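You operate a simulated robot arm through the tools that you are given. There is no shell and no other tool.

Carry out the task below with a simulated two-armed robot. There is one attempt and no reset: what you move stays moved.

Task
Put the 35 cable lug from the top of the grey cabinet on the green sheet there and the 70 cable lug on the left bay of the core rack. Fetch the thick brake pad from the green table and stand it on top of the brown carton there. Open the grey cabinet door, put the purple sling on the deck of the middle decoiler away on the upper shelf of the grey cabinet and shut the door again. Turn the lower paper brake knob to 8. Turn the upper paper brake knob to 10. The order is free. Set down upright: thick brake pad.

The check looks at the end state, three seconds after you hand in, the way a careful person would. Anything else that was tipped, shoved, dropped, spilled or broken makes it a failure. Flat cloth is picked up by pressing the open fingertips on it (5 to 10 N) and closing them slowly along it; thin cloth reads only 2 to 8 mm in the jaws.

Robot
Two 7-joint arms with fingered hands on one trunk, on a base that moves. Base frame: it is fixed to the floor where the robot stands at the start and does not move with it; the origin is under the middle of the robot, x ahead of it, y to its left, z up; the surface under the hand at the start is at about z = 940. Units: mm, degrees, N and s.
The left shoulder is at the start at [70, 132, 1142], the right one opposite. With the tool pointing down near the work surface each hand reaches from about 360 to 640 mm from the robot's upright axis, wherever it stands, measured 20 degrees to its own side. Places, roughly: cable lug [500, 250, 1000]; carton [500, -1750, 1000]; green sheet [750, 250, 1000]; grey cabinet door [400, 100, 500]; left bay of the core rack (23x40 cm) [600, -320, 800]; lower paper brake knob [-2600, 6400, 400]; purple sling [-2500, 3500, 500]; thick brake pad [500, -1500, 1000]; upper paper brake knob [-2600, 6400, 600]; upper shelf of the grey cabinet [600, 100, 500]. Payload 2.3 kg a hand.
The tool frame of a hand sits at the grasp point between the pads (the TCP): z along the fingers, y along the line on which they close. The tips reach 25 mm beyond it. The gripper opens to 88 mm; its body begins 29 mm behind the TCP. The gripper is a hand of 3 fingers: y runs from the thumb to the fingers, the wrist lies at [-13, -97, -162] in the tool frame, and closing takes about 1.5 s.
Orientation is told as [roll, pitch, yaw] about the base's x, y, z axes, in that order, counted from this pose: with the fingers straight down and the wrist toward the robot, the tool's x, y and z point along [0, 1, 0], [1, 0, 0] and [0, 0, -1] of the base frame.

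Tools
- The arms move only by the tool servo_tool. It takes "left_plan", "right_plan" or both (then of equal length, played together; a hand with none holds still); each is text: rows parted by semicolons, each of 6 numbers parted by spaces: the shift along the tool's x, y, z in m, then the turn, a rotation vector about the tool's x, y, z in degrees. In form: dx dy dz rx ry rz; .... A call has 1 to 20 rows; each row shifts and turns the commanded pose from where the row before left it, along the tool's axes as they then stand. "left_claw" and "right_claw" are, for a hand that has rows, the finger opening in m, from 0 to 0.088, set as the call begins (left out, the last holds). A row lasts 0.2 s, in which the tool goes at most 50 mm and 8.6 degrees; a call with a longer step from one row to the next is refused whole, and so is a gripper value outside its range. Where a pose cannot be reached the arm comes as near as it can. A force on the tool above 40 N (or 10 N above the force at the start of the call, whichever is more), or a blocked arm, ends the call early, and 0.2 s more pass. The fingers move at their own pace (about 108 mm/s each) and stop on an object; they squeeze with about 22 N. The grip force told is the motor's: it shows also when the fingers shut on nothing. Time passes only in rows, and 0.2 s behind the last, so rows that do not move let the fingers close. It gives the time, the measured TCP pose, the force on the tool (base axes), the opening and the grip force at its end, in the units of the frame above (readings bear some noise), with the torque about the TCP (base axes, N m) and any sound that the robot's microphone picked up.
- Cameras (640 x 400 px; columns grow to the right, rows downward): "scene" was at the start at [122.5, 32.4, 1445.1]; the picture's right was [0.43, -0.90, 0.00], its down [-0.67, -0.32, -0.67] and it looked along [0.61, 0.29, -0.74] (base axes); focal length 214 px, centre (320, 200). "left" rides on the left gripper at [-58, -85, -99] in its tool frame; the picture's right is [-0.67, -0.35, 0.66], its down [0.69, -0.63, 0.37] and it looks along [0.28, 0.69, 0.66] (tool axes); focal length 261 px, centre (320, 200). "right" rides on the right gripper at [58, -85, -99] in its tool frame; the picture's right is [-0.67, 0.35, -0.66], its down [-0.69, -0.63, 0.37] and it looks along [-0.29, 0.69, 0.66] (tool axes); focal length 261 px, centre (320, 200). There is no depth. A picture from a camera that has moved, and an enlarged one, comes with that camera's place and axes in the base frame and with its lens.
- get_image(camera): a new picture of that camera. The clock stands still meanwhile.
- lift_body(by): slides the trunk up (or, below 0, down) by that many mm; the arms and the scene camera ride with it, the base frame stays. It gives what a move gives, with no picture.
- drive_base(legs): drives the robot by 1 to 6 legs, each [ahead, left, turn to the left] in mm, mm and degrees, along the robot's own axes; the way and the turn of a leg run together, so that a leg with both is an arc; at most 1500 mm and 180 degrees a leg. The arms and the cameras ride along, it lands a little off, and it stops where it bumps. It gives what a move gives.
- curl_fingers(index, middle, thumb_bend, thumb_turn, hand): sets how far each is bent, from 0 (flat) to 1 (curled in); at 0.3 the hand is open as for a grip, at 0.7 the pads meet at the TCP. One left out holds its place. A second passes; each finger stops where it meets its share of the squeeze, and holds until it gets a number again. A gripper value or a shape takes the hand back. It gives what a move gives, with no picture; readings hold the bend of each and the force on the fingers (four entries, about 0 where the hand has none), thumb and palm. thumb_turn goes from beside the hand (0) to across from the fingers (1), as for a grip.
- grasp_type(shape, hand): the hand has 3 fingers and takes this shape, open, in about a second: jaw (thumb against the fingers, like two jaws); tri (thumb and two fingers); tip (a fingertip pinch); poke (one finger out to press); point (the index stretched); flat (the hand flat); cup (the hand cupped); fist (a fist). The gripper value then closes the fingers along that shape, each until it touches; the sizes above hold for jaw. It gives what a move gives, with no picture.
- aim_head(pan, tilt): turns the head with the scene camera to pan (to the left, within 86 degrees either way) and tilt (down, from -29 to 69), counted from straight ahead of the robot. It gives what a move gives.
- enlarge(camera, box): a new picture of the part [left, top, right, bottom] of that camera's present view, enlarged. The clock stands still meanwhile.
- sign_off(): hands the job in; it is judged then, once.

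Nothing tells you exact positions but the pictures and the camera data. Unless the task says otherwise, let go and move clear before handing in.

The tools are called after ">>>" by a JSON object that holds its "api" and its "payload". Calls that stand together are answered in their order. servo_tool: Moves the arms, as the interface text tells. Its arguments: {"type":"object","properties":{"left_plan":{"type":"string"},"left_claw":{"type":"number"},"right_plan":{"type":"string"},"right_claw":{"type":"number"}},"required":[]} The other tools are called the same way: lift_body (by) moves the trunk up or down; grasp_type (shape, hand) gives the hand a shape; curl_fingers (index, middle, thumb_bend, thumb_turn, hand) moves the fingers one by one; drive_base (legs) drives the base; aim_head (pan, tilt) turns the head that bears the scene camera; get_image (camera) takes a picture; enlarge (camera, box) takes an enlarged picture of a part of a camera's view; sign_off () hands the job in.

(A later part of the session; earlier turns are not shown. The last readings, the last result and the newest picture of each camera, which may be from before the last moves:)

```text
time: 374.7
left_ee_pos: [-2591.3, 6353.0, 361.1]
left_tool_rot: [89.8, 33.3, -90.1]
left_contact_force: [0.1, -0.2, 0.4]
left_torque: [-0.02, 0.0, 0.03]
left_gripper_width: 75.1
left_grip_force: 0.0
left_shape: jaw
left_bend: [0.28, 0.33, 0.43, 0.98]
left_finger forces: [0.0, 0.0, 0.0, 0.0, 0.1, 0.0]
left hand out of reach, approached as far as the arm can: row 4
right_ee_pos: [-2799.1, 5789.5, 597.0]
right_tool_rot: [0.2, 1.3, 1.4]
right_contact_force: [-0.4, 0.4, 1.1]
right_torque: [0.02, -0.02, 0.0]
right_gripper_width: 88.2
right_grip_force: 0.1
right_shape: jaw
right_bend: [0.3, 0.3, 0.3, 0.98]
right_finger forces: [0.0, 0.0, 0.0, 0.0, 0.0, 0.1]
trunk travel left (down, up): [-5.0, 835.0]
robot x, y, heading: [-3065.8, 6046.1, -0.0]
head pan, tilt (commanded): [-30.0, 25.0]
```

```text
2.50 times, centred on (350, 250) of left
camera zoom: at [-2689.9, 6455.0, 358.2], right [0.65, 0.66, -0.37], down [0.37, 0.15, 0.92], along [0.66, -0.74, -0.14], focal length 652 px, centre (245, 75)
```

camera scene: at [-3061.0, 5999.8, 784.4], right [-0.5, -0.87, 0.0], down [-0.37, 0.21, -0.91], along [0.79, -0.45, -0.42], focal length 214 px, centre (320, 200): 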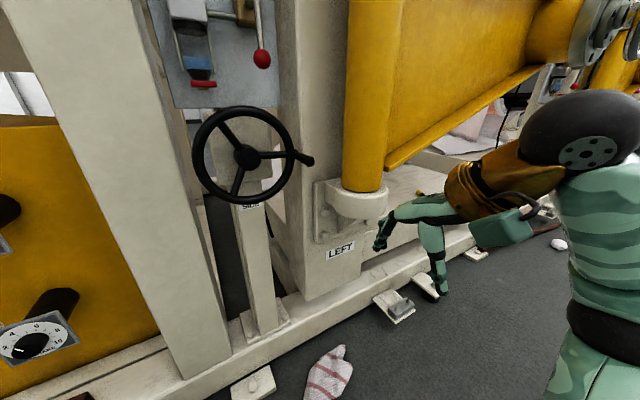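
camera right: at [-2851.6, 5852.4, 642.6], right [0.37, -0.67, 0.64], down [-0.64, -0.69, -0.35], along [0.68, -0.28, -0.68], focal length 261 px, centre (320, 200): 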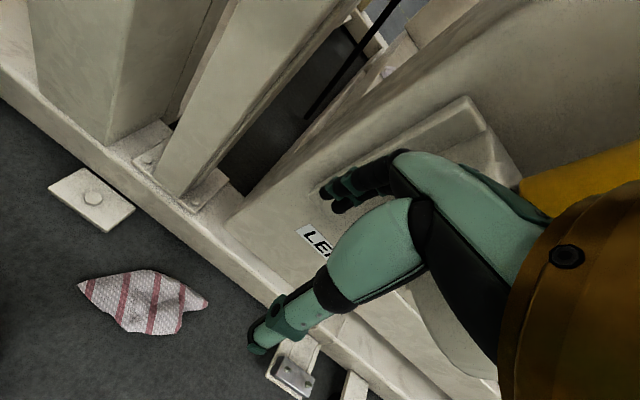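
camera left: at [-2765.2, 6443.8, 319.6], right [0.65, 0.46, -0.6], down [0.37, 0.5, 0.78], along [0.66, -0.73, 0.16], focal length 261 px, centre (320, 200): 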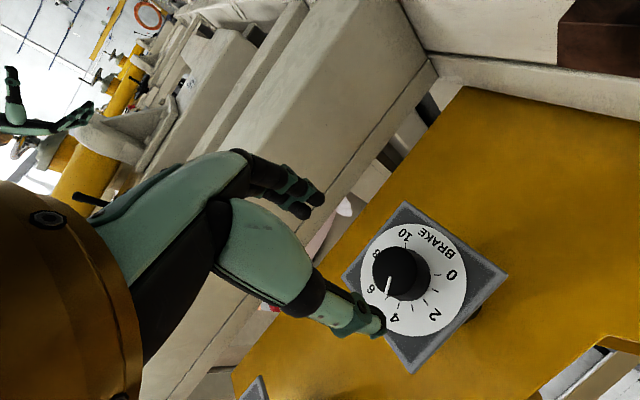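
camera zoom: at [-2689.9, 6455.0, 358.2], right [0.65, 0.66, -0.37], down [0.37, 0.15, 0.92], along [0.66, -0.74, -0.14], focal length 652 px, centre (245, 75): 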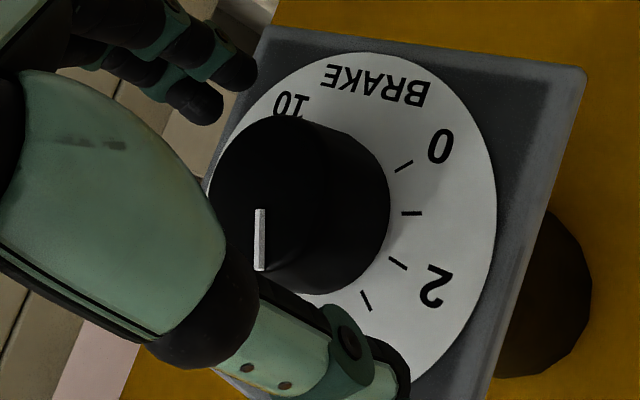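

>>> {"api": "servo_tool", "payload": {"left_plan": "0.0007 0.0015 0 0 0 8; 0 0 0 0 0 0"}}

>>> {"api": "drive_base", "payload": {"legs": [[9, 0, 0]]}}

>>> {"api": "enlarge", "payload": {"camera": "left", "box": [270, 170, 430, 330]}}

```text
time: 375.3
left_ee_pos: [-2590.9, 6351.0, 360.7]
left_tool_rot: [89.9, 41.0, -90.1]
left_contact_force: [0.0, 0.1, -0.4]
left_torque: [0.02, 0.04, 0.01]
left_gripper_width: 74.6
left_grip_force: 0.0
left_shape: jaw
left_bend: [0.28, 0.33, 0.43, 0.98]
left_finger forces: [0.0, 0.0, 0.1, 0.0, 0.0, 0.0]
right_ee_pos: [-2800.3, 5788.3, 598.1]
right_tool_rot: [0.1, 1.3, 1.5]
right_contact_force: [0.0, -1.0, 0.2]
right_torque: [-0.02, 0.01, -0.02]
right_gripper_width: 88.0
right_grip_force: 0.0
right_shape: jaw
right_bend: [0.3, 0.3, 0.3, 0.98]
right_finger forces: [0.0, 0.1, 0.0, 0.0, 0.0, 0.1]
trunk travel left (down, up): [-5.0, 835.0]
robot x, y, heading: [-3066.5, 6049.7, -0.1]
head pan, tilt (commanded): [-30.0, 25.0]
```

```text
time: 376.1
left_ee_pos: [-2583.0, 6351.8, 359.7]
left_tool_rot: [89.8, 40.9, -90.2]
left_contact_force: [-0.3, -0.1, 0.0]
left_torque: [0.01, 0.03, 0.0]
left_gripper_width: 75.1
left_grip_force: 0.1
left_shape: jaw
left_bend: [0.28, 0.33, 0.43, 0.98]
left_finger forces: [0.0, 0.1, 0.0, 0.1, 0.1, 0.0]
right_ee_pos: [-2790.1, 5787.5, 597.9]
right_tool_rot: [0.1, 1.3, 1.4]
right_contact_force: [-0.1, 0.3, -0.4]
right_torque: [0.0, 0.02, -0.02]
right_gripper_width: 88.0
right_grip_force: 0.2
right_shape: jaw
right_bend: [0.3, 0.3, 0.3, 0.98]
right_finger forces: [0.0, 0.0, 0.0, 0.0, 0.0, 0.0]
trunk travel left (down, up): [-5.0, 835.0]
robot x, y, heading: [-3058.0, 6046.9, -0.1]
head pan, tilt (commanded): [-30.0, 25.0]
```

```text
2.50 times, centred on (350, 250) of left
camera zoom: at [-2681.0, 6452.7, 371.7], right [0.65, 0.7, -0.28], down [0.37, 0.03, 0.93], along [0.66, -0.71, -0.24], focal length 652 px, centre (245, 75)
```

zoom: 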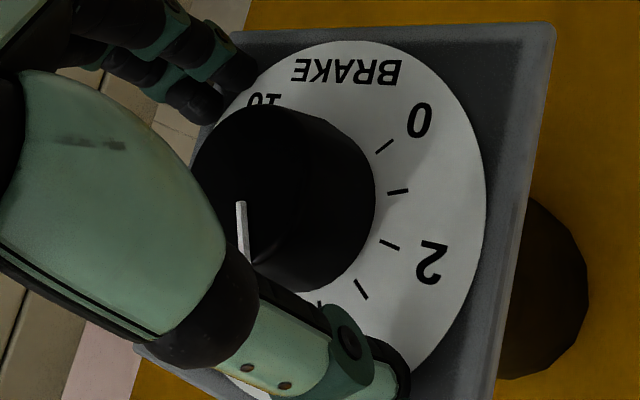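

The hand is around the lower knob. I close on it and turn clockwise 48 degrees.

>>> {"api": "servo_tool", "payload": {"left_plan": "-0.0008 0.0015 0 0 0 0; 0 0 0 0 0 0; 0 0 0 0 0 0; 0 0 0 0 0 0; 0 0 0 0 0 0; 0 0 0 0 0 0; 0 0 0 0 0 0; 0 0 0 0 0 0; 0 0 0 0 0 0", "left_claw": 0.015}}

>>> {"api": "servo_tool", "payload": {"left_plan": "0 0 0 0 0 8; 0 0 0 0 0 8; 0 0 0 0 0 8; 0 0 0 0 0 8; 0 0 0 0 0 8; 0 0 0 0 0 8; 0 0 0 0 0 0"}}

>>> {"api": "aim_head", "payload": {"pan": 30, "tilt": 30}}

>>> {"api": "enlarge", "payload": {"camera": "scene", "box": [270, 220, 340, 275]}}

```text
time: 378.1
left_ee_pos: [-2582.7, 6351.5, 358.5]
left_tool_rot: [89.8, 41.0, -90.1]
left_contact_force: [1.5, 1.0, 2.3]
left_torque: [0.0, -0.03, 0.04]
left_gripper_width: 31.9
left_grip_force: 21.9
left_shape: jaw
left_bend: [0.74, 0.54, 0.72, 1.0]
left_finger forces: [12.4, 6.1, 0.0, 0.0, 20.4, 0.0]
right_ee_pos: [-2791.0, 5788.6, 599.0]
right_tool_rot: [0.1, 1.3, 1.4]
right_contact_force: [0.4, -0.3, 0.3]
right_torque: [0.01, 0.01, -0.03]
right_gripper_width: 88.0
right_grip_force: 0.1
right_shape: jaw
right_bend: [0.3, 0.3, 0.3, 0.98]
right_finger forces: [0.0, 0.0, 0.0, 0.1, 0.0, 0.0]
trunk travel left (down, up): [-5.0, 835.0]
robot x, y, heading: [-3061.8, 6051.9, 0.1]
head pan, tilt (commanded): [-30.0, 25.0]
```

```text
time: 379.7
left_ee_pos: [-2582.8, 6350.4, 358.2]
left_tool_rot: [75.9, 89.0, -104.0]
left_contact_force: [-1.1, 0.7, -1.1]
left_torque: [-0.02, 0.01, 0.02]
left_gripper_width: 31.3
left_grip_force: 21.9
left_shape: jaw
left_bend: [0.74, 0.55, 0.72, 1.0]
left_finger forces: [15.1, 6.7, 0.0, 0.0, 19.6, 0.0]
right_ee_pos: [-2790.6, 5789.6, 598.5]
right_tool_rot: [0.1, 1.5, 1.4]
right_contact_force: [-0.5, 0.0, 0.1]
right_torque: [0.02, 0.0, 0.01]
right_gripper_width: 87.9
right_grip_force: 0.0
right_shape: jaw
right_bend: [0.3, 0.3, 0.3, 0.98]
right_finger forces: [0.0, 0.0, 0.0, 0.0, 0.1, 0.1]
trunk travel left (down, up): [-5.0, 835.0]
robot x, y, heading: [-3058.5, 6048.9, 0.2]
head pan, tilt (commanded): [-30.0, 25.0]
```

```text
time: 381.0
left_ee_pos: [-2584.0, 6351.7, 359.8]
left_tool_rot: [78.2, 88.9, -101.8]
left_contact_force: [-0.8, 1.6, -3.5]
left_torque: [-0.02, 0.03, 0.06]
left_gripper_width: 31.3
left_grip_force: 22.0
left_shape: jaw
left_bend: [0.74, 0.55, 0.72, 1.0]
left_finger forces: [15.5, 6.9, 0.0, 0.0, 19.6, 0.1]
right_ee_pos: [-2790.6, 5788.5, 598.4]
right_tool_rot: [0.1, 1.4, 1.3]
right_contact_force: [-0.4, 0.2, -0.5]
right_torque: [0.02, -0.01, 0.01]
right_gripper_width: 88.0
right_grip_force: 0.1
right_shape: jaw
right_bend: [0.3, 0.3, 0.3, 0.98]
right_finger forces: [0.0, 0.0, 0.0, 0.1, 0.0, 0.0]
trunk travel left (down, up): [-5.0, 835.0]
robot x, y, heading: [-3058.7, 6049.7, -0.1]
head pan, tilt (commanded): [30.0, 30.0]
```

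```text
7.27 times, centred on (305, 248) of scene
camera zoom: at [-2929.2, 6091.7, 776.4], right [0.5, -0.87, 0.0], down [-0.43, -0.25, -0.87], along [0.75, 0.43, -0.5], focal length 1560 px, centre (429, -146)
```

zoom: 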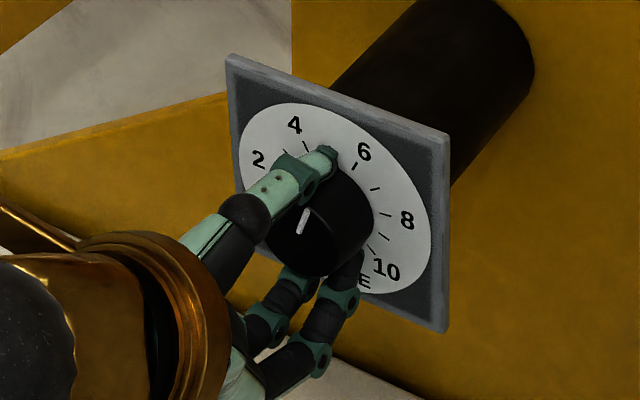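

>>> {"api": "servo_tool", "payload": {"left_plan": "0 0 0 0 0 8; 0 0 0 0 0 8; 0 0 0 0 0 0"}}

>>> {"api": "enlarge", "payload": {"camera": "scene", "box": [280, 225, 335, 270]}}

```text
time: 381.8
left_ee_pos: [-2582.9, 6351.8, 357.4]
left_tool_rot: [-89.2, 75.0, 90.8]
left_contact_force: [-0.8, 3.7, -1.2]
left_torque: [-0.01, 0.04, 0.08]
left_gripper_width: 31.4
left_grip_force: 22.3
left_shape: jaw
left_bend: [0.74, 0.54, 0.73, 1.0]
left_finger forces: [15.6, 7.0, 0.0, 0.0, 19.5, 0.0]
right_ee_pos: [-2789.6, 5788.5, 598.9]
right_tool_rot: [0.1, 1.3, 1.4]
right_contact_force: [0.1, -0.5, 0.1]
right_torque: [0.0, -0.01, 0.02]
right_gripper_width: 88.2
right_grip_force: 0.0
right_shape: jaw
right_bend: [0.3, 0.3, 0.3, 0.98]
right_finger forces: [0.1, 0.1, 0.0, 0.0, 0.0, 0.1]
trunk travel left (down, up): [-5.0, 835.0]
robot x, y, heading: [-3058.3, 6050.4, 0.2]
head pan, tilt (commanded): [30.0, 30.0]
```

```text
8.89 times, centred on (308, 248) of scene
camera zoom: at [-2929.1, 6091.8, 776.4], right [0.5, -0.87, 0.0], down [-0.43, -0.25, -0.87], along [0.75, 0.43, -0.5], focal length 1906 px, centre (431, -222)
```

zoom: 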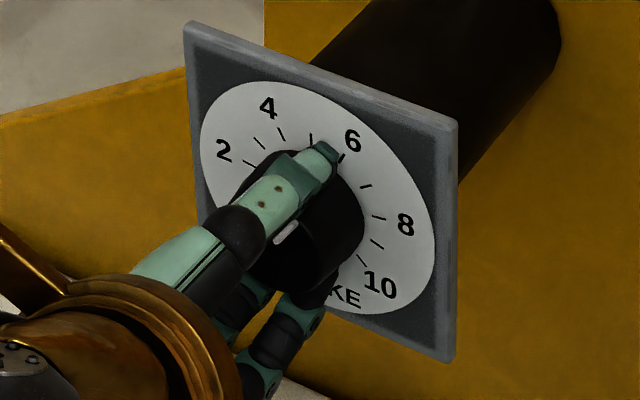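

The roll still continues freely; I go on turning in the same grasp.

>>> {"api": "servo_tool", "payload": {"left_plan": "0 0 0 0 0 8; 0 0 0 0 0 8; 0 0 0 0 0 8; 0 0 0 0 0 0"}}

>>> {"api": "enlarge", "payload": {"camera": "scene", "box": [270, 215, 345, 275]}}

```text
time: 382.8
left_ee_pos: [-2582.4, 6351.3, 357.0]
left_tool_rot: [-89.7, 51.0, 90.3]
left_contact_force: [0.3, 3.8, -1.8]
left_torque: [-0.02, 0.05, 0.15]
left_gripper_width: 31.1
left_grip_force: 22.1
left_shape: jaw
left_bend: [0.74, 0.54, 0.73, 1.0]
left_finger forces: [16.1, 7.5, 0.0, 0.0, 19.1, 0.0]
right_ee_pos: [-2790.0, 5788.7, 597.1]
right_tool_rot: [0.1, 1.4, 1.4]
right_contact_force: [-0.5, 0.7, -0.2]
right_torque: [-0.02, -0.03, 0.0]
right_gripper_width: 88.0
right_grip_force: 0.0
right_shape: jaw
right_bend: [0.3, 0.3, 0.3, 0.98]
right_finger forces: [0.1, 0.0, 0.1, 0.0, 0.0, 0.0]
trunk travel left (down, up): [-5.0, 835.0]
robot x, y, heading: [-3058.1, 6049.0, 0.2]
head pan, tilt (commanded): [30.0, 30.0]
```

```text
6.67 times, centred on (308, 245) of scene
camera zoom: at [-2929.2, 6091.9, 776.4], right [0.5, -0.86, 0.0], down [-0.43, -0.25, -0.87], along [0.75, 0.43, -0.5], focal length 1430 px, centre (403, -100)
```

zoom: 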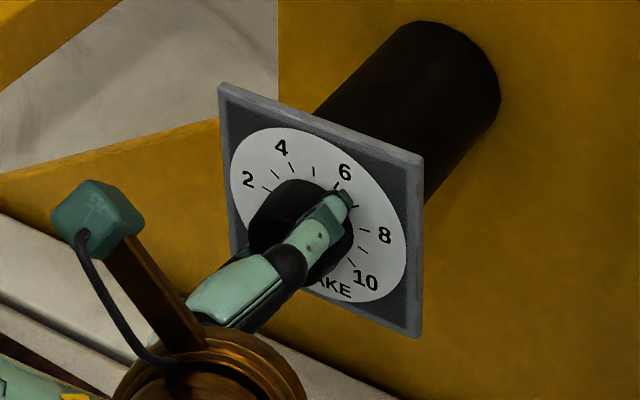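

>>> {"api": "servo_tool", "payload": {"left_plan": "0 0 0 0 0 7; 0 0 0 0 0 7; 0 0 0 0 0 6; 0 0 0 0 0 0"}}

>>> {"api": "enlarge", "payload": {"camera": "scene", "box": [270, 215, 345, 275]}}

```text
time: 383.8
left_ee_pos: [-2581.8, 6351.7, 358.1]
left_tool_rot: [-89.6, 30.9, 90.2]
left_contact_force: [-2.2, 6.4, -3.4]
left_torque: [-0.01, 0.12, 0.15]
left_gripper_width: 31.0
left_grip_force: 22.1
left_shape: jaw
left_bend: [0.74, 0.53, 0.73, 1.0]
left_finger forces: [16.9, 8.6, 0.0, 0.0, 18.5, 0.0]
right_ee_pos: [-2791.2, 5790.1, 598.2]
right_tool_rot: [0.0, 1.4, 1.4]
right_contact_force: [0.3, 0.4, -0.6]
right_torque: [0.01, -0.01, 0.01]
right_gripper_width: 88.1
right_grip_force: 0.0
right_shape: jaw
right_bend: [0.3, 0.3, 0.3, 0.98]
right_finger forces: [0.1, 0.0, 0.1, 0.1, 0.0, 0.0]
trunk travel left (down, up): [-5.0, 835.0]
robot x, y, heading: [-3058.2, 6046.8, 0.3]
head pan, tilt (commanded): [30.0, 30.0]
```

```text
6.67 times, centred on (308, 245) of scene
camera zoom: at [-2929.1, 6092.1, 776.3], right [0.5, -0.86, 0.0], down [-0.43, -0.25, -0.87], along [0.75, 0.43, -0.5], focal length 1430 px, centre (403, -100)
```

zoom: 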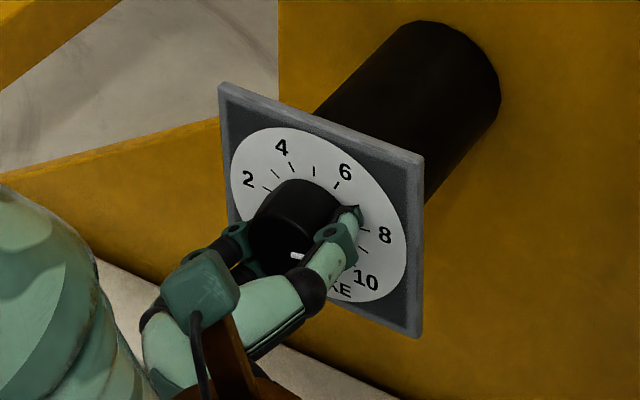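

I release, back off and read the lower dial.

>>> {"api": "servo_tool", "payload": {"left_plan": "0 0 0 0 0 0; 0 0 0 0 0 0; 0 0 0 0 0 0; 0 0 0 0 0 0; 0 0 0 0 0 0; 0 0 -0.015 0 0 0; 0 0 -0.015 0 0 0; 0 0 -0.02 0 0 0; 0 0 -0.02 0 0 0; 0 0 0 0 0 0", "left_claw": 0.075}}

>>> {"api": "enlarge", "payload": {"camera": "scene", "box": [285, 225, 325, 260]}}

>>> {"api": "get_image", "payload": {"camera": "left"}}

```text
time: 386.0
left_ee_pos: [-2652.3, 6351.0, 359.5]
left_tool_rot: [-89.7, 31.0, 90.0]
left_contact_force: [-1.0, 0.0, 0.0]
left_torque: [-0.03, 0.0, 0.0]
left_gripper_width: 74.6
left_grip_force: 0.1
left_shape: jaw
left_bend: [0.28, 0.33, 0.43, 0.99]
left_finger forces: [0.0, 0.0, 0.0, 0.0, 0.0, 0.0]
right_ee_pos: [-2789.6, 5788.0, 597.7]
right_tool_rot: [0.1, 1.3, 1.4]
right_contact_force: [-0.7, 0.2, 0.4]
right_torque: [0.02, -0.02, -0.04]
right_gripper_width: 88.1
right_grip_force: 0.1
right_shape: jaw
right_bend: [0.3, 0.3, 0.3, 0.98]
right_finger forces: [0.1, 0.0, 0.1, 0.1, 0.1, 0.1]
trunk travel left (down, up): [-5.0, 835.0]
robot x, y, heading: [-3063.1, 6049.9, 0.2]
head pan, tilt (commanded): [30.0, 30.0]
```

```text
11.43 times, centred on (305, 242) of scene
camera zoom: at [-2929.4, 6091.4, 776.5], right [0.5, -0.87, 0.0], down [-0.43, -0.25, -0.87], along [0.75, 0.43, -0.5], focal length 2451 px, centre (491, -286)
```

zoom: 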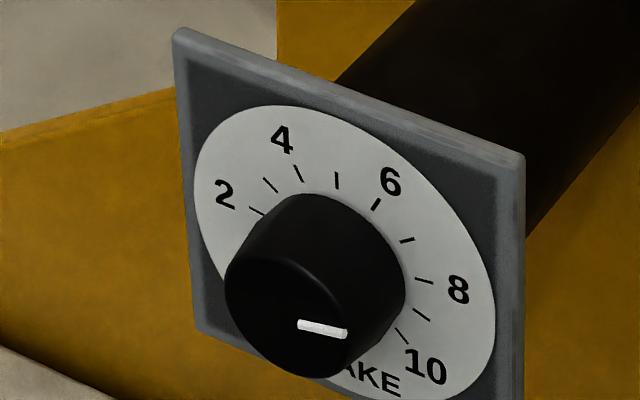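

```text
taken
camera left: at [-2751.1, 6307.2, 452.0], right [0.66, 0.05, 0.75], down [0.36, -0.89, -0.26], along [0.66, 0.45, -0.6], focal length 261 px, centre (320, 200)
```

left: 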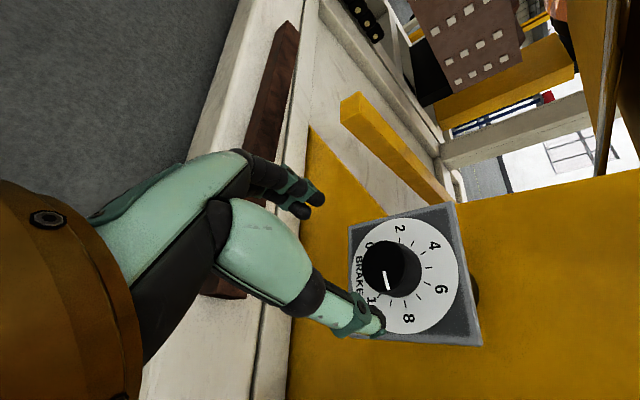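

>>> {"api": "enlarge", "payload": {"camera": "left", "box": [330, 190, 490, 350]}}

>>> {"api": "enlarge", "payload": {"camera": "scene", "box": [290, 232, 325, 260]}}

```text
2.50 times, centred on (410, 270) of left
camera zoom: at [-2751.1, 6307.2, 452.0], right [0.66, 0.05, 0.75], down [0.36, -0.89, -0.26], along [0.66, 0.45, -0.6], focal length 652 px, centre (95, 25)
```

zoom: 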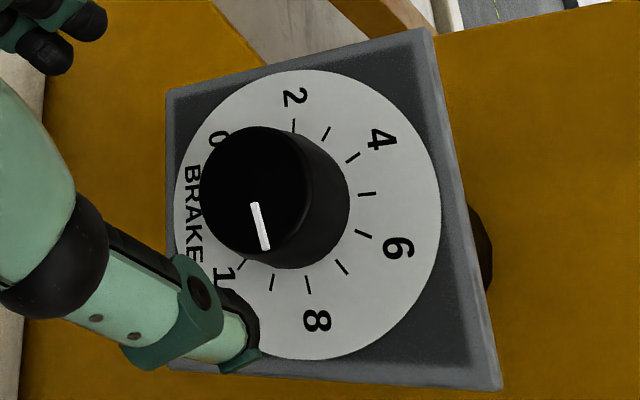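

```text
14.29 times, centred on (308, 246) of scene
camera zoom: at [-2929.4, 6091.4, 776.5], right [0.5, -0.87, 0.0], down [-0.43, -0.25, -0.87], along [0.75, 0.43, -0.5], focal length 3064 px, centre (499, -457)
```

zoom: 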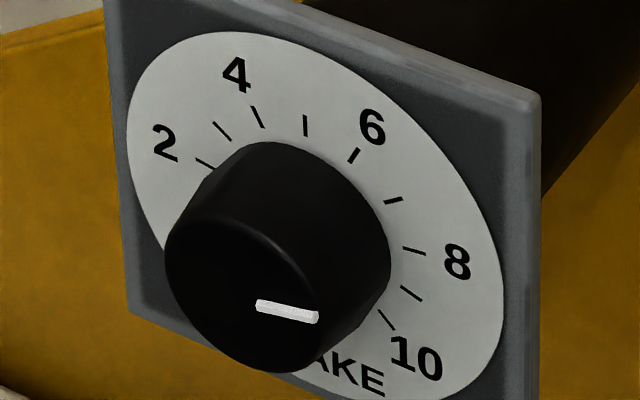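

The lower knob reads about 7.8. I regrip and turn it about 5 degrees more.

>>> {"api": "servo_tool", "payload": {"left_plan": "-0.0013 0.002 0.02 0 0 0; 0 0 0.02 0 0 0; 0 0 0.02 0 0 0; 0 0 0.009 0 0 0; 0 0 0 0 0 0"}}

>>> {"api": "servo_tool", "payload": {"left_plan": "0 0 0 0 0 0; 0 0 0 0 0 0; 0 0 0 0 0 0; 0 0 0 0 0 0; 0 0 0 0 0 0; 0 0 0 0 0 0; 0 0 0 0 0 0; 0 0 0 0 0 0", "left_claw": 0.015}}

>>> {"api": "servo_tool", "payload": {"left_plan": "0 0 0 0 0 3; 0 0 0 0 0 3; 0 0 0 0 0 0; 0 0 0 0 0 0"}}

>>> {"api": "servo_tool", "payload": {"left_plan": "0 0 0 0 0 0; 0 0 0 0 0 0; 0 0 0 0 0 0; 0 0 0 0 0 0; 0 0 0 0 0 0; 0 0 -0.015 0 0 0; 0 0 -0.015 0 0 0; 0 0 -0.02 0 0 0; 0 0 -0.02 0 0 0; 0 0 0 0 0 0", "left_claw": 0.075}}

>>> {"api": "enlarge", "payload": {"camera": "left", "box": [330, 190, 490, 350]}}

>>> {"api": "enlarge", "payload": {"camera": "scene", "box": [290, 232, 325, 260]}}

```text
time: 387.2
left_ee_pos: [-2583.7, 6354.3, 358.9]
left_tool_rot: [-89.7, 31.0, 90.1]
left_contact_force: [-0.4, 0.1, -0.7]
left_torque: [-0.01, 0.01, -0.01]
left_gripper_width: 75.0
left_grip_force: 0.0
left_shape: jaw
left_bend: [0.28, 0.33, 0.43, 0.99]
left_finger forces: [0.0, 0.0, 0.0, 0.0, 0.1, 0.0]
right_ee_pos: [-2790.6, 5788.3, 597.4]
right_tool_rot: [0.0, 1.3, 1.5]
right_contact_force: [0.0, -0.1, -1.4]
right_torque: [-0.02, -0.01, 0.01]
right_gripper_width: 87.9
right_grip_force: 0.1
right_shape: jaw
right_bend: [0.3, 0.3, 0.3, 0.98]
right_finger forces: [0.0, 0.0, 0.0, 0.1, 0.0, 0.0]
trunk travel left (down, up): [-5.0, 835.0]
robot x, y, heading: [-3055.6, 6050.9, 0.3]
head pan, tilt (commanded): [30.0, 30.0]
```

```text
time: 389.0
left_ee_pos: [-2584.4, 6352.6, 359.2]
left_tool_rot: [-89.8, 31.1, 90.0]
left_contact_force: [0.2, -1.9, 0.3]
left_torque: [-0.02, 0.01, -0.06]
left_gripper_width: 31.6
left_grip_force: 21.9
left_shape: jaw
left_bend: [0.74, 0.53, 0.73, 1.0]
left_finger forces: [12.4, 6.6, 0.0, 0.0, 20.3, 0.0]
right_ee_pos: [-2789.6, 5788.6, 598.2]
right_tool_rot: [0.0, 1.3, 1.4]
right_contact_force: [-0.4, 0.0, 0.5]
right_torque: [-0.02, -0.03, -0.02]
right_gripper_width: 87.9
right_grip_force: 0.1
right_shape: jaw
right_bend: [0.3, 0.3, 0.3, 0.98]
right_finger forces: [0.0, 0.0, 0.0, 0.1, 0.1, 0.0]
trunk travel left (down, up): [-5.0, 835.0]
robot x, y, heading: [-3058.5, 6047.1, 0.1]
head pan, tilt (commanded): [30.0, 30.0]
```

```text
time: 390.0
left_ee_pos: [-2584.6, 6353.5, 358.2]
left_tool_rot: [-89.8, 25.0, 90.1]
left_contact_force: [0.8, -1.3, -0.8]
left_torque: [0.01, -0.01, -0.04]
left_gripper_width: 31.8
left_grip_force: 22.0
left_shape: jaw
left_bend: [0.74, 0.53, 0.73, 1.0]
left_finger forces: [12.7, 6.5, 0.1, 0.0, 20.3, 0.1]
right_ee_pos: [-2791.3, 5787.8, 597.7]
right_tool_rot: [0.1, 1.4, 1.4]
right_contact_force: [-0.2, 0.2, -0.3]
right_torque: [0.01, 0.0, 0.0]
right_gripper_width: 87.9
right_grip_force: 0.0
right_shape: jaw
right_bend: [0.3, 0.3, 0.3, 0.98]
right_finger forces: [0.1, 0.1, 0.0, 0.0, 0.1, 0.0]
trunk travel left (down, up): [-5.0, 835.0]
robot x, y, heading: [-3057.4, 6049.9, -0.1]
head pan, tilt (commanded): [30.0, 30.0]
```

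```text
time: 392.2
left_ee_pos: [-2652.8, 6353.5, 359.3]
left_tool_rot: [-89.8, 25.1, 90.1]
left_contact_force: [0.2, 0.0, 0.1]
left_torque: [0.01, -0.02, 0.0]
left_gripper_width: 74.8
left_grip_force: 0.1
left_shape: jaw
left_bend: [0.28, 0.33, 0.43, 0.99]
left_finger forces: [0.1, 0.2, 0.0, 0.0, 0.1, 0.0]
right_ee_pos: [-2789.4, 5789.8, 598.7]
right_tool_rot: [0.2, 1.3, 1.3]
right_contact_force: [0.0, -0.3, -0.5]
right_torque: [-0.03, -0.01, 0.01]
right_gripper_width: 88.1
right_grip_force: 0.0
right_shape: jaw
right_bend: [0.3, 0.3, 0.3, 0.98]
right_finger forces: [0.1, 0.0, 0.1, 0.0, 0.0, 0.0]
trunk travel left (down, up): [-5.0, 835.0]
robot x, y, heading: [-3056.7, 6042.7, 0.1]
head pan, tilt (commanded): [30.0, 30.0]
```

```text
2.50 times, centred on (410, 270) of left
camera zoom: at [-2752.2, 6299.6, 447.2], right [0.66, -0.03, 0.75], down [0.36, -0.86, -0.36], along [0.66, 0.51, -0.55], focal length 652 px, centre (95, 25)
```

zoom: 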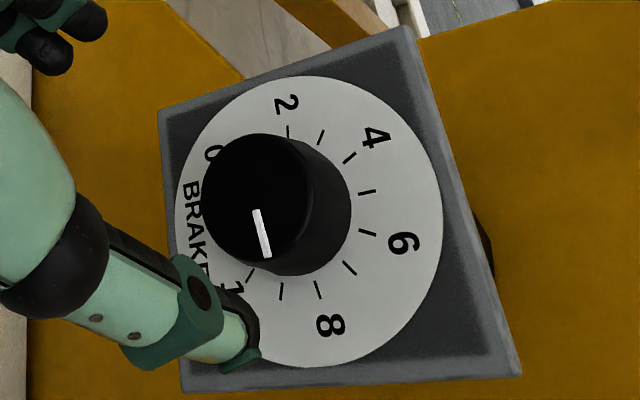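

```text
14.29 times, centred on (308, 246) of scene
camera zoom: at [-2929.4, 6091.3, 776.5], right [0.5, -0.87, 0.0], down [-0.43, -0.25, -0.87], along [0.75, 0.43, -0.5], focal length 3064 px, centre (499, -457)
```

zoom: 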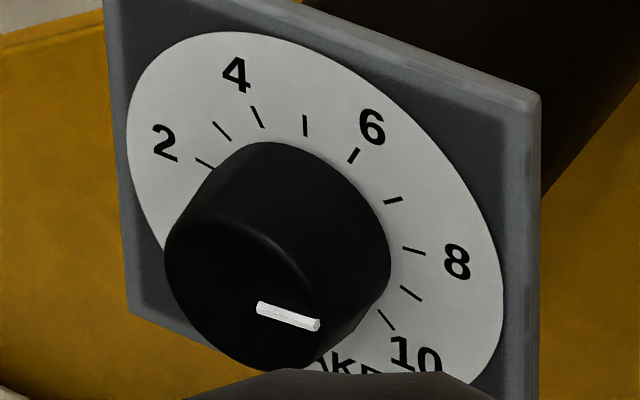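

The lower pointer now reads 8.0-8.1. Both knobs are set. I back away and go to the purple sling.

>>> {"api": "drive_base", "payload": {"legs": [[-400, 0, 0]]}}

>>> {"api": "lift_body", "payload": {"by": 380}}

>>> {"api": "get_image", "payload": {"camera": "scene"}}

```text
time: 394.7
left_ee_pos: [-3050.8, 6351.6, 359.7]
left_tool_rot: [-89.8, 25.0, 89.9]
left_contact_force: [0.0, 0.9, 0.2]
left_torque: [0.01, 0.01, 0.0]
left_gripper_width: 74.8
left_grip_force: 0.1
left_shape: jaw
left_bend: [0.28, 0.33, 0.43, 0.99]
left_finger forces: [0.0, 0.0, 0.0, 0.1, 0.0, 0.1]
right_ee_pos: [-3189.1, 5785.8, 597.5]
right_tool_rot: [0.1, 1.3, 1.3]
right_contact_force: [0.0, 0.6, -0.1]
right_torque: [0.03, 0.04, -0.01]
right_gripper_width: 87.8
right_grip_force: 0.1
right_shape: jaw
right_bend: [0.3, 0.3, 0.3, 0.98]
right_finger forces: [0.1, 0.0, 0.0, 0.0, 0.0, 0.0]
trunk travel left (down, up): [-5.0, 835.0]
robot x, y, heading: [-3456.5, 6048.0, -0.1]
head pan, tilt (commanded): [30.0, 30.0]
```

```text
time: 398.3
left_ee_pos: [-3051.5, 6352.7, 739.6]
left_tool_rot: [-89.9, 25.0, 89.9]
left_contact_force: [0.6, 0.3, -0.5]
left_torque: [-0.01, -0.01, 0.04]
left_gripper_width: 74.6
left_grip_force: 0.0
left_shape: jaw
left_bend: [0.28, 0.33, 0.43, 0.99]
left_finger forces: [0.1, 0.0, 0.0, 0.0, 0.1, 0.0]
right_ee_pos: [-3188.8, 5786.9, 979.2]
right_tool_rot: [0.2, 1.4, 1.2]
right_contact_force: [0.4, -0.3, -0.3]
right_torque: [-0.02, 0.01, 0.0]
right_gripper_width: 88.0
right_grip_force: 0.1
right_shape: jaw
right_bend: [0.3, 0.3, 0.3, 0.98]
right_finger forces: [0.0, 0.1, 0.0, 0.0, 0.0, 0.0]
trunk travel left (down, up): [-385.0, 455.0]
robot x, y, heading: [-3456.8, 6045.8, -0.1]
head pan, tilt (commanded): [30.0, 30.0]
```

```text
taken
camera scene: at [-3326.5, 6090.8, 1156.4], right [0.5, -0.87, 0.0], down [-0.43, -0.25, -0.87], along [0.75, 0.43, -0.5], focal length 214 px, centre (320, 200)
```

scene: 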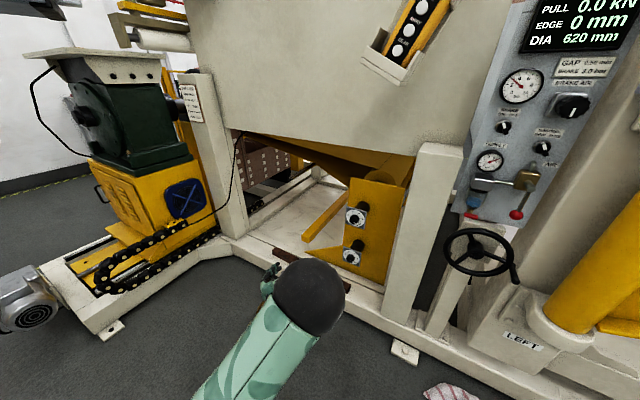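

I drive back down the aisle to the sling's place.

>>> {"api": "drive_base", "payload": {"legs": [[-60, -1350, 0], [0, -1266, 0]]}}

>>> {"api": "aim_head", "payload": {"pan": 0, "tilt": 35}}

>>> {"api": "get_image", "payload": {"camera": "scene"}}

```text
time: 411.1
left_ee_pos: [-3107.2, 3727.6, 739.9]
left_tool_rot: [-89.7, 25.1, 90.7]
left_contact_force: [0.2, 0.7, -0.4]
left_torque: [-0.01, -0.02, -0.03]
left_gripper_width: 75.0
left_grip_force: 0.0
left_shape: jaw
left_bend: [0.28, 0.33, 0.43, 0.99]
left_finger forces: [0.0, 0.0, 0.0, 0.1, 0.1, 0.1]
right_ee_pos: [-3239.0, 3162.8, 977.9]
right_tool_rot: [0.1, 1.2, 1.8]
right_contact_force: [0.1, -1.1, 0.2]
right_torque: [-0.02, 0.01, 0.0]
right_gripper_width: 88.0
right_grip_force: 0.1
right_shape: jaw
right_bend: [0.3, 0.3, 0.3, 0.98]
right_finger forces: [0.0, 0.1, 0.0, 0.0, 0.1, 0.0]
trunk travel left (down, up): [-385.0, 455.0]
robot x, y, heading: [-3505.9, 3420.1, 0.6]
head pan, tilt (commanded): [30.0, 30.0]
```

```text
time: 412.1
left_ee_pos: [-3106.4, 3728.7, 738.1]
left_tool_rot: [-89.8, 25.0, 90.5]
left_contact_force: [-0.9, -0.4, 0.0]
left_torque: [0.02, 0.02, -0.04]
left_gripper_width: 74.9
left_grip_force: 0.0
left_shape: jaw
left_bend: [0.28, 0.33, 0.43, 0.99]
left_finger forces: [0.0, 0.1, 0.0, 0.1, 0.1, 0.1]
right_ee_pos: [-3239.9, 3163.1, 978.1]
right_tool_rot: [0.0, 1.2, 1.7]
right_contact_force: [-0.7, 0.4, -0.1]
right_torque: [-0.01, 0.02, -0.01]
right_gripper_width: 87.9
right_grip_force: 0.0
right_shape: jaw
right_bend: [0.3, 0.3, 0.3, 0.98]
right_finger forces: [0.1, 0.0, 0.0, 0.1, 0.1, 0.0]
trunk travel left (down, up): [-385.0, 455.0]
robot x, y, heading: [-3509.4, 3419.5, 0.7]
head pan, tilt (commanded): [0.0, 35.0]
```

```text
taken
camera scene: at [-3369.9, 3419.6, 1148.7], right [0.01, -1.0, 0.0], down [-0.57, -0.01, -0.82], along [0.82, 0.01, -0.57], focal length 214 px, centre (320, 200)
```

scene: 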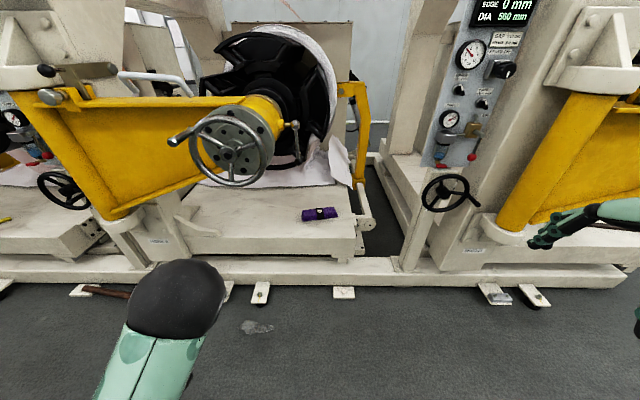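

>>> {"api": "enlarge", "payload": {"camera": "scene", "box": [290, 195, 350, 235]}}

>>> {"api": "enlarge", "payload": {"camera": "scene", "box": [200, 100, 440, 300]}}

```text
10.00 times, centred on (320, 215) of scene
camera zoom: at [-3369.9, 3419.6, 1148.7], right [0.01, -1.0, 0.0], down [-0.57, -0.01, -0.82], along [0.82, 0.01, -0.57], focal length 2145 px, centre (320, 50)
```

zoom: 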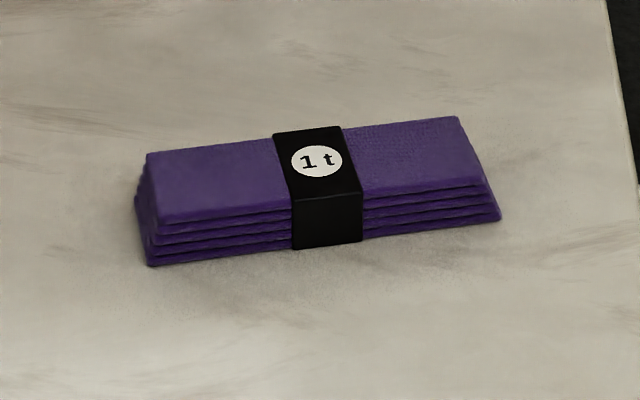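

```text
2.00 times, centred on (320, 200) of scene
camera zoom: at [-3369.9, 3419.6, 1148.7], right [0.01, -1.0, 0.0], down [-0.57, -0.01, -0.82], along [0.82, 0.01, -0.57], focal length 429 px, centre (320, 200)
```

zoom: 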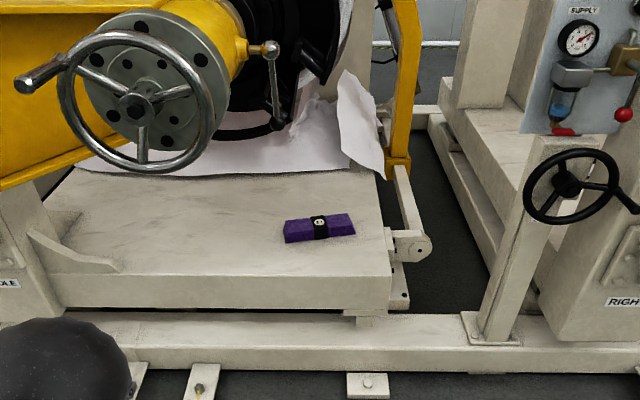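

>>> {"api": "aim_head", "payload": {"pan": -35, "tilt": 30}}

>>> {"api": "get_image", "payload": {"camera": "scene"}}

>>> {"api": "get_image", "payload": {"camera": "right"}}

```text
time: 413.1
left_ee_pos: [-3105.6, 3729.0, 738.7]
left_tool_rot: [-89.9, 25.0, 90.5]
left_contact_force: [0.1, -0.2, 0.4]
left_torque: [0.01, 0.0, 0.02]
left_gripper_width: 74.7
left_grip_force: 0.1
left_shape: jaw
left_bend: [0.28, 0.33, 0.43, 0.99]
left_finger forces: [0.0, 0.1, 0.1, 0.0, 0.0, 0.0]
right_ee_pos: [-3238.8, 3162.0, 978.1]
right_tool_rot: [0.1, 1.3, 1.9]
right_contact_force: [0.0, -1.2, 0.3]
right_torque: [-0.02, -0.01, 0.0]
right_gripper_width: 87.9
right_grip_force: 0.0
right_shape: jaw
right_bend: [0.3, 0.3, 0.3, 0.98]
right_finger forces: [0.0, 0.1, 0.1, 0.0, 0.0, 0.0]
trunk travel left (down, up): [-385.0, 455.0]
robot x, y, heading: [-3509.9, 3419.9, 0.4]
head pan, tilt (commanded): [-35.0, 30.0]
```

```text
taken
camera scene: at [-3383.3, 3367.5, 1156.4], right [-0.56, -0.83, 0.0], down [-0.41, 0.28, -0.87], along [0.71, -0.49, -0.5], focal length 214 px, centre (320, 200)
```

scene: 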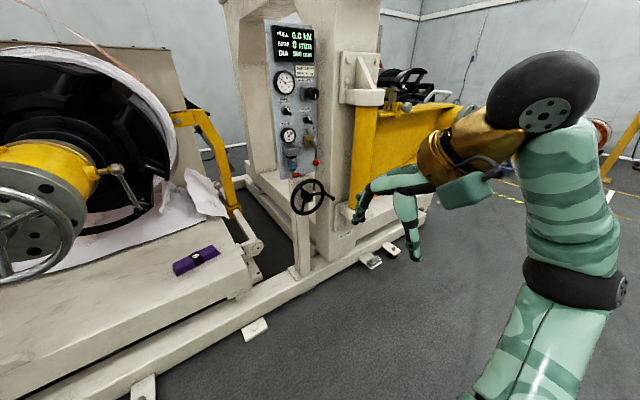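

```text
taken
camera right: at [-3322.4, 3218.3, 1079.2], right [0.39, -0.66, 0.65], down [-0.62, -0.7, -0.35], along [0.69, -0.26, -0.68], focal length 261 px, centre (320, 200)
```

right: 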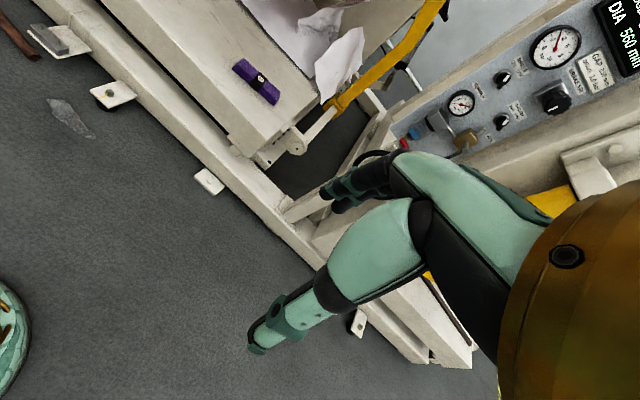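

I turn the robot 20 degrees left and approach the deck from the right of the big handwheel, keeping the head and arms clear of it.

>>> {"api": "drive_base", "payload": {"legs": [[0, 0, 20], [259, -192, 0]]}}

>>> {"api": "aim_head", "payload": {"pan": 0, "tilt": 40}}

>>> {"api": "get_image", "payload": {"camera": "scene"}}

>>> {"api": "get_image", "payload": {"camera": "right"}}

```text
time: 416.3
left_ee_pos: [-2925.8, 3758.7, 739.0]
left_tool_rot: [-89.9, 24.9, 110.5]
left_contact_force: [0.7, 0.1, -0.2]
left_torque: [-0.02, -0.01, 0.02]
left_gripper_width: 74.7
left_grip_force: 0.0
left_shape: jaw
left_bend: [0.28, 0.33, 0.43, 0.99]
left_finger forces: [0.0, 0.1, 0.0, 0.0, 0.0, 0.0]
right_ee_pos: [-2855.1, 3182.1, 978.0]
right_tool_rot: [0.1, 1.3, 21.8]
right_contact_force: [1.3, 0.4, 0.2]
right_torque: [-0.03, -0.04, 0.01]
right_gripper_width: 88.3
right_grip_force: 0.2
right_shape: jaw
right_bend: [0.3, 0.3, 0.3, 0.98]
right_finger forces: [0.0, 0.0, 0.1, 0.1, 0.0, 0.0]
trunk travel left (down, up): [-385.0, 455.0]
robot x, y, heading: [-3194.9, 3328.4, 20.5]
head pan, tilt (commanded): [-35.0, 30.0]
```

```text
time: 417.3
left_ee_pos: [-2926.1, 3757.4, 738.8]
left_tool_rot: [-89.9, 24.9, 110.5]
left_contact_force: [0.3, 0.1, -0.4]
left_torque: [0.01, -0.01, 0.02]
left_gripper_width: 74.8
left_grip_force: 0.1
left_shape: jaw
left_bend: [0.28, 0.33, 0.43, 0.99]
left_finger forces: [0.0, 0.0, 0.0, 0.0, 0.1, 0.0]
right_ee_pos: [-2855.7, 3181.5, 977.3]
right_tool_rot: [0.1, 1.3, 21.7]
right_contact_force: [0.6, -0.3, 0.7]
right_torque: [-0.03, 0.02, -0.01]
right_gripper_width: 88.0
right_grip_force: 0.1
right_shape: jaw
right_bend: [0.3, 0.3, 0.3, 0.98]
right_finger forces: [0.1, 0.0, 0.1, 0.0, 0.0, 0.0]
trunk travel left (down, up): [-385.0, 455.0]
robot x, y, heading: [-3195.0, 3332.5, 20.7]
head pan, tilt (commanded): [0.0, 40.0]
```

```text
taken
camera scene: at [-3070.7, 3376.5, 1141.1], right [0.35, -0.94, 0.0], down [-0.6, -0.23, -0.77], along [0.72, 0.27, -0.64], focal length 214 px, centre (320, 200)
```

scene: 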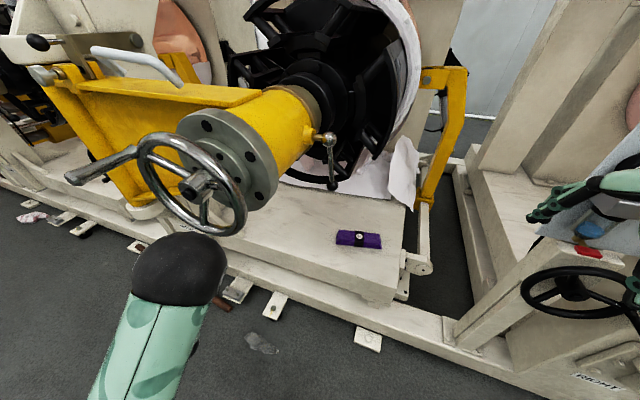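

```text
taken
camera right: at [-2953.4, 3205.0, 1079.2], right [0.59, -0.49, 0.65], down [-0.34, -0.87, -0.35], along [0.74, -0.01, -0.68], focal length 261 px, centre (320, 200)
```

right: 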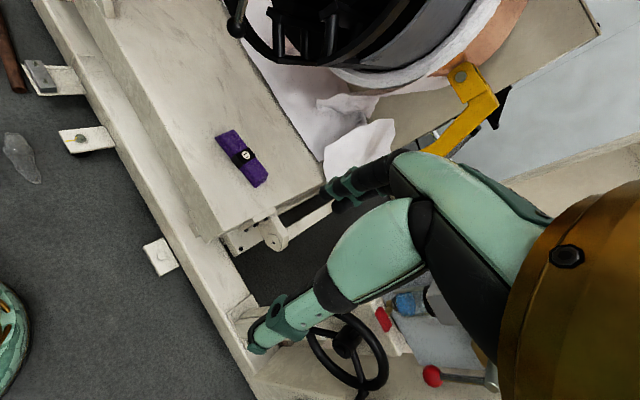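

The sling's top is at about (-2442,3434,407). I lower the trunk and move into reach.

>>> {"api": "lift_body", "payload": {"by": -190}}

>>> {"api": "drive_base", "payload": {"legs": [[130, -46, 0]]}}

>>> {"api": "get_image", "payload": {"camera": "scene"}}

>>> {"api": "get_image", "payload": {"camera": "right"}}

```text
time: 419.4
left_ee_pos: [-2925.8, 3759.3, 549.2]
left_tool_rot: [-89.9, 25.0, 110.6]
left_contact_force: [0.3, 0.5, 0.2]
left_torque: [0.01, 0.01, 0.0]
left_gripper_width: 74.7
left_grip_force: 0.0
left_shape: jaw
left_bend: [0.28, 0.33, 0.43, 0.99]
left_finger forces: [0.0, 0.0, 0.0, 0.0, 0.0, 0.0]
right_ee_pos: [-2856.3, 3181.4, 788.5]
right_tool_rot: [0.1, 1.3, 21.8]
right_contact_force: [-0.1, 0.3, 0.4]
right_torque: [0.0, -0.01, 0.05]
right_gripper_width: 88.0
right_grip_force: 0.1
right_shape: jaw
right_bend: [0.3, 0.3, 0.3, 0.98]
right_finger forces: [0.0, 0.0, 0.0, 0.1, 0.0, 0.0]
trunk travel left (down, up): [-195.0, 645.0]
robot x, y, heading: [-3198.4, 3330.6, 20.9]
head pan, tilt (commanded): [0.0, 40.0]
```

```text
time: 420.7
left_ee_pos: [-2787.8, 3762.0, 549.5]
left_tool_rot: [-89.8, 25.0, 110.6]
left_contact_force: [0.6, -0.4, -0.8]
left_torque: [0.0, 0.0, -0.02]
left_gripper_width: 74.7
left_grip_force: 0.1
left_shape: jaw
left_bend: [0.28, 0.33, 0.43, 0.99]
left_finger forces: [0.0, 0.0, 0.1, 0.1, 0.1, 0.1]
right_ee_pos: [-2718.9, 3185.6, 787.7]
right_tool_rot: [0.0, 1.3, 21.8]
right_contact_force: [0.2, 0.4, 0.0]
right_torque: [0.01, 0.01, -0.01]
right_gripper_width: 88.0
right_grip_force: 0.0
right_shape: jaw
right_bend: [0.3, 0.3, 0.3, 0.98]
right_finger forces: [0.0, 0.1, 0.0, 0.0, 0.0, 0.1]
trunk travel left (down, up): [-195.0, 645.0]
robot x, y, heading: [-3063.7, 3334.8, 20.4]
head pan, tilt (commanded): [0.0, 40.0]
```

```text
taken
camera scene: at [-2932.5, 3379.8, 951.1], right [0.35, -0.94, 0.0], down [-0.6, -0.23, -0.77], along [0.72, 0.27, -0.64], focal length 214 px, centre (320, 200)
```

scene: 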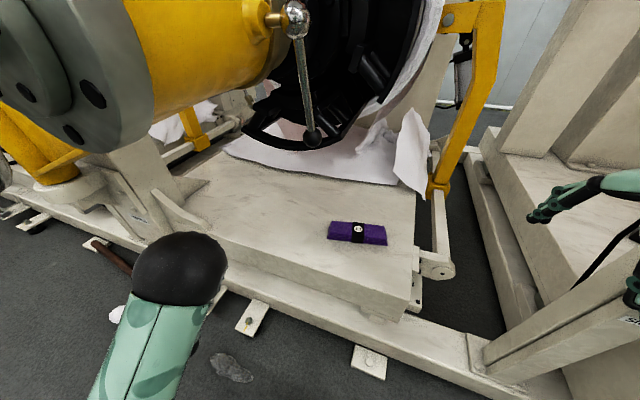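

```text
taken
camera right: at [-2815.2, 3208.3, 889.1], right [0.59, -0.49, 0.65], down [-0.34, -0.87, -0.35], along [0.74, -0.01, -0.68], focal length 261 px, centre (320, 200)
```

right: 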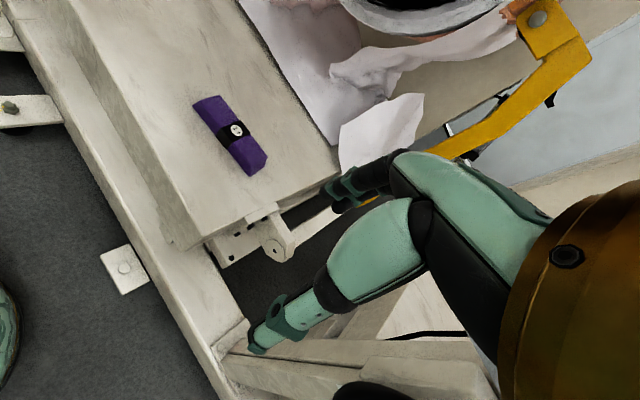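

>>> {"api": "drive_base", "payload": {"legs": [[45, -16, 0]]}}

>>> {"api": "enlarge", "payload": {"camera": "right", "box": [150, 60, 330, 200]}}

```text
time: 421.6
left_ee_pos: [-2740.5, 3762.8, 548.9]
left_tool_rot: [-89.8, 25.0, 110.6]
left_contact_force: [-0.1, -1.3, -0.6]
left_torque: [0.01, -0.02, 0.02]
left_gripper_width: 74.6
left_grip_force: 0.0
left_shape: jaw
left_bend: [0.28, 0.33, 0.43, 0.99]
left_finger forces: [0.0, 0.0, 0.1, 0.0, 0.1, 0.0]
right_ee_pos: [-2670.2, 3185.1, 787.5]
right_tool_rot: [0.0, 1.3, 21.8]
right_contact_force: [-0.2, -0.1, -0.2]
right_torque: [0.01, 0.01, 0.01]
right_gripper_width: 87.9
right_grip_force: 0.0
right_shape: jaw
right_bend: [0.3, 0.3, 0.3, 0.98]
right_finger forces: [0.1, 0.1, 0.1, 0.1, 0.0, 0.0]
trunk travel left (down, up): [-195.0, 645.0]
robot x, y, heading: [-3010.1, 3337.7, 20.5]
head pan, tilt (commanded): [0.0, 40.0]
```

```text
2.86 times, centred on (240, 130) of right
camera zoom: at [-2767.3, 3208.9, 889.1], right [0.59, -0.49, 0.65], down [-0.34, -0.87, -0.35], along [0.74, -0.01, -0.68], focal length 745 px, centre (549, 400)
```

zoom: 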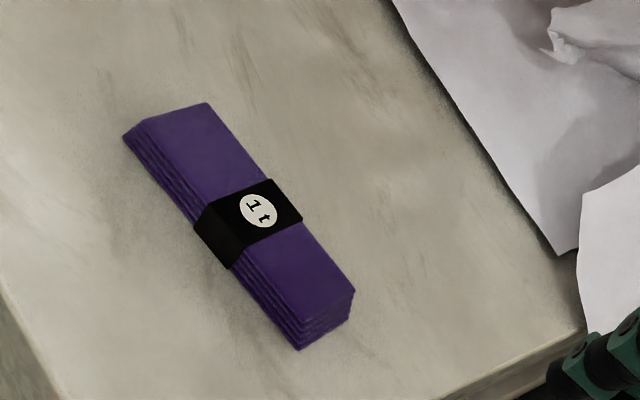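

The bundle's centre is at about (-2431,3438), turned 10 degrees. I bring the right hand above it, turned to close across its width.

>>> {"api": "servo_tool", "payload": {"right_plan": "0.0121 0.0263 0.012 0 0 0; 0.0121 0.0263 0.012 0 0 0; 0.0121 0.0263 0.012 0 0 0; 0.0121 0.0263 0.012 0 0 0; 0.0121 0.0263 0.012 0 0 0; 0.0121 0.0263 0.012 0 0 0; 0.0121 0.0263 0.012 0 0 0; 0.0121 0.0263 0.012 0 0 0; 0 0 0 0 0 0"}}

>>> {"api": "get_image", "payload": {"camera": "scene"}}

>>> {"api": "get_image", "payload": {"camera": "right"}}

```text
time: 423.6
left_ee_pos: [-2739.2, 3763.0, 549.8]
left_tool_rot: [-89.8, 25.1, 110.5]
left_contact_force: [-0.7, -0.4, 0.3]
left_torque: [-0.01, 0.03, -0.01]
left_gripper_width: 74.8
left_grip_force: 0.1
left_shape: jaw
left_bend: [0.28, 0.33, 0.43, 0.99]
left_finger forces: [0.0, 0.0, 0.0, 0.0, 0.0, 0.0]
right_ee_pos: [-2512.3, 3354.6, 686.3]
right_tool_rot: [0.0, 1.3, 21.8]
right_contact_force: [0.3, 0.0, 0.3]
right_torque: [-0.01, 0.01, -0.01]
right_gripper_width: 88.0
right_grip_force: 0.1
right_shape: jaw
right_bend: [0.3, 0.3, 0.3, 0.98]
right_finger forces: [0.1, 0.0, 0.0, 0.0, 0.0, 0.1]
trunk travel left (down, up): [-195.0, 645.0]
robot x, y, heading: [-3013.1, 3337.7, 20.6]
head pan, tilt (commanded): [0.0, 40.0]
```

```text
taken
camera scene: at [-2884.9, 3380.5, 951.1], right [0.35, -0.94, 0.0], down [-0.6, -0.23, -0.77], along [0.72, 0.27, -0.64], focal length 214 px, centre (320, 200)
```

scene: 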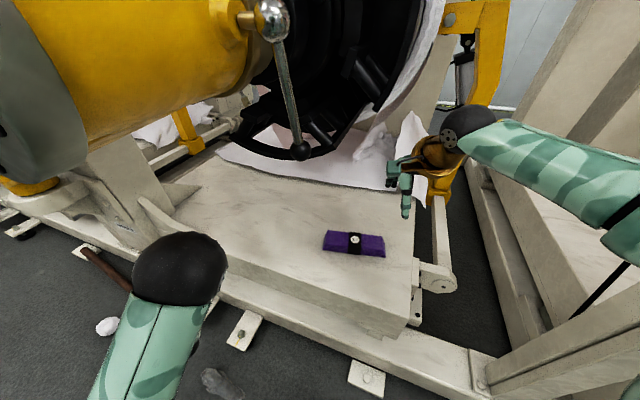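

```text
taken
camera right: at [-2610.0, 3377.6, 788.1], right [0.59, -0.49, 0.65], down [-0.34, -0.87, -0.35], along [0.74, -0.01, -0.68], focal length 261 px, centre (320, 200)
```

right: 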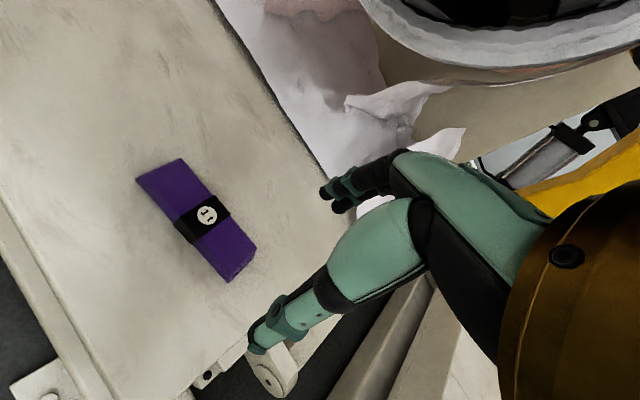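

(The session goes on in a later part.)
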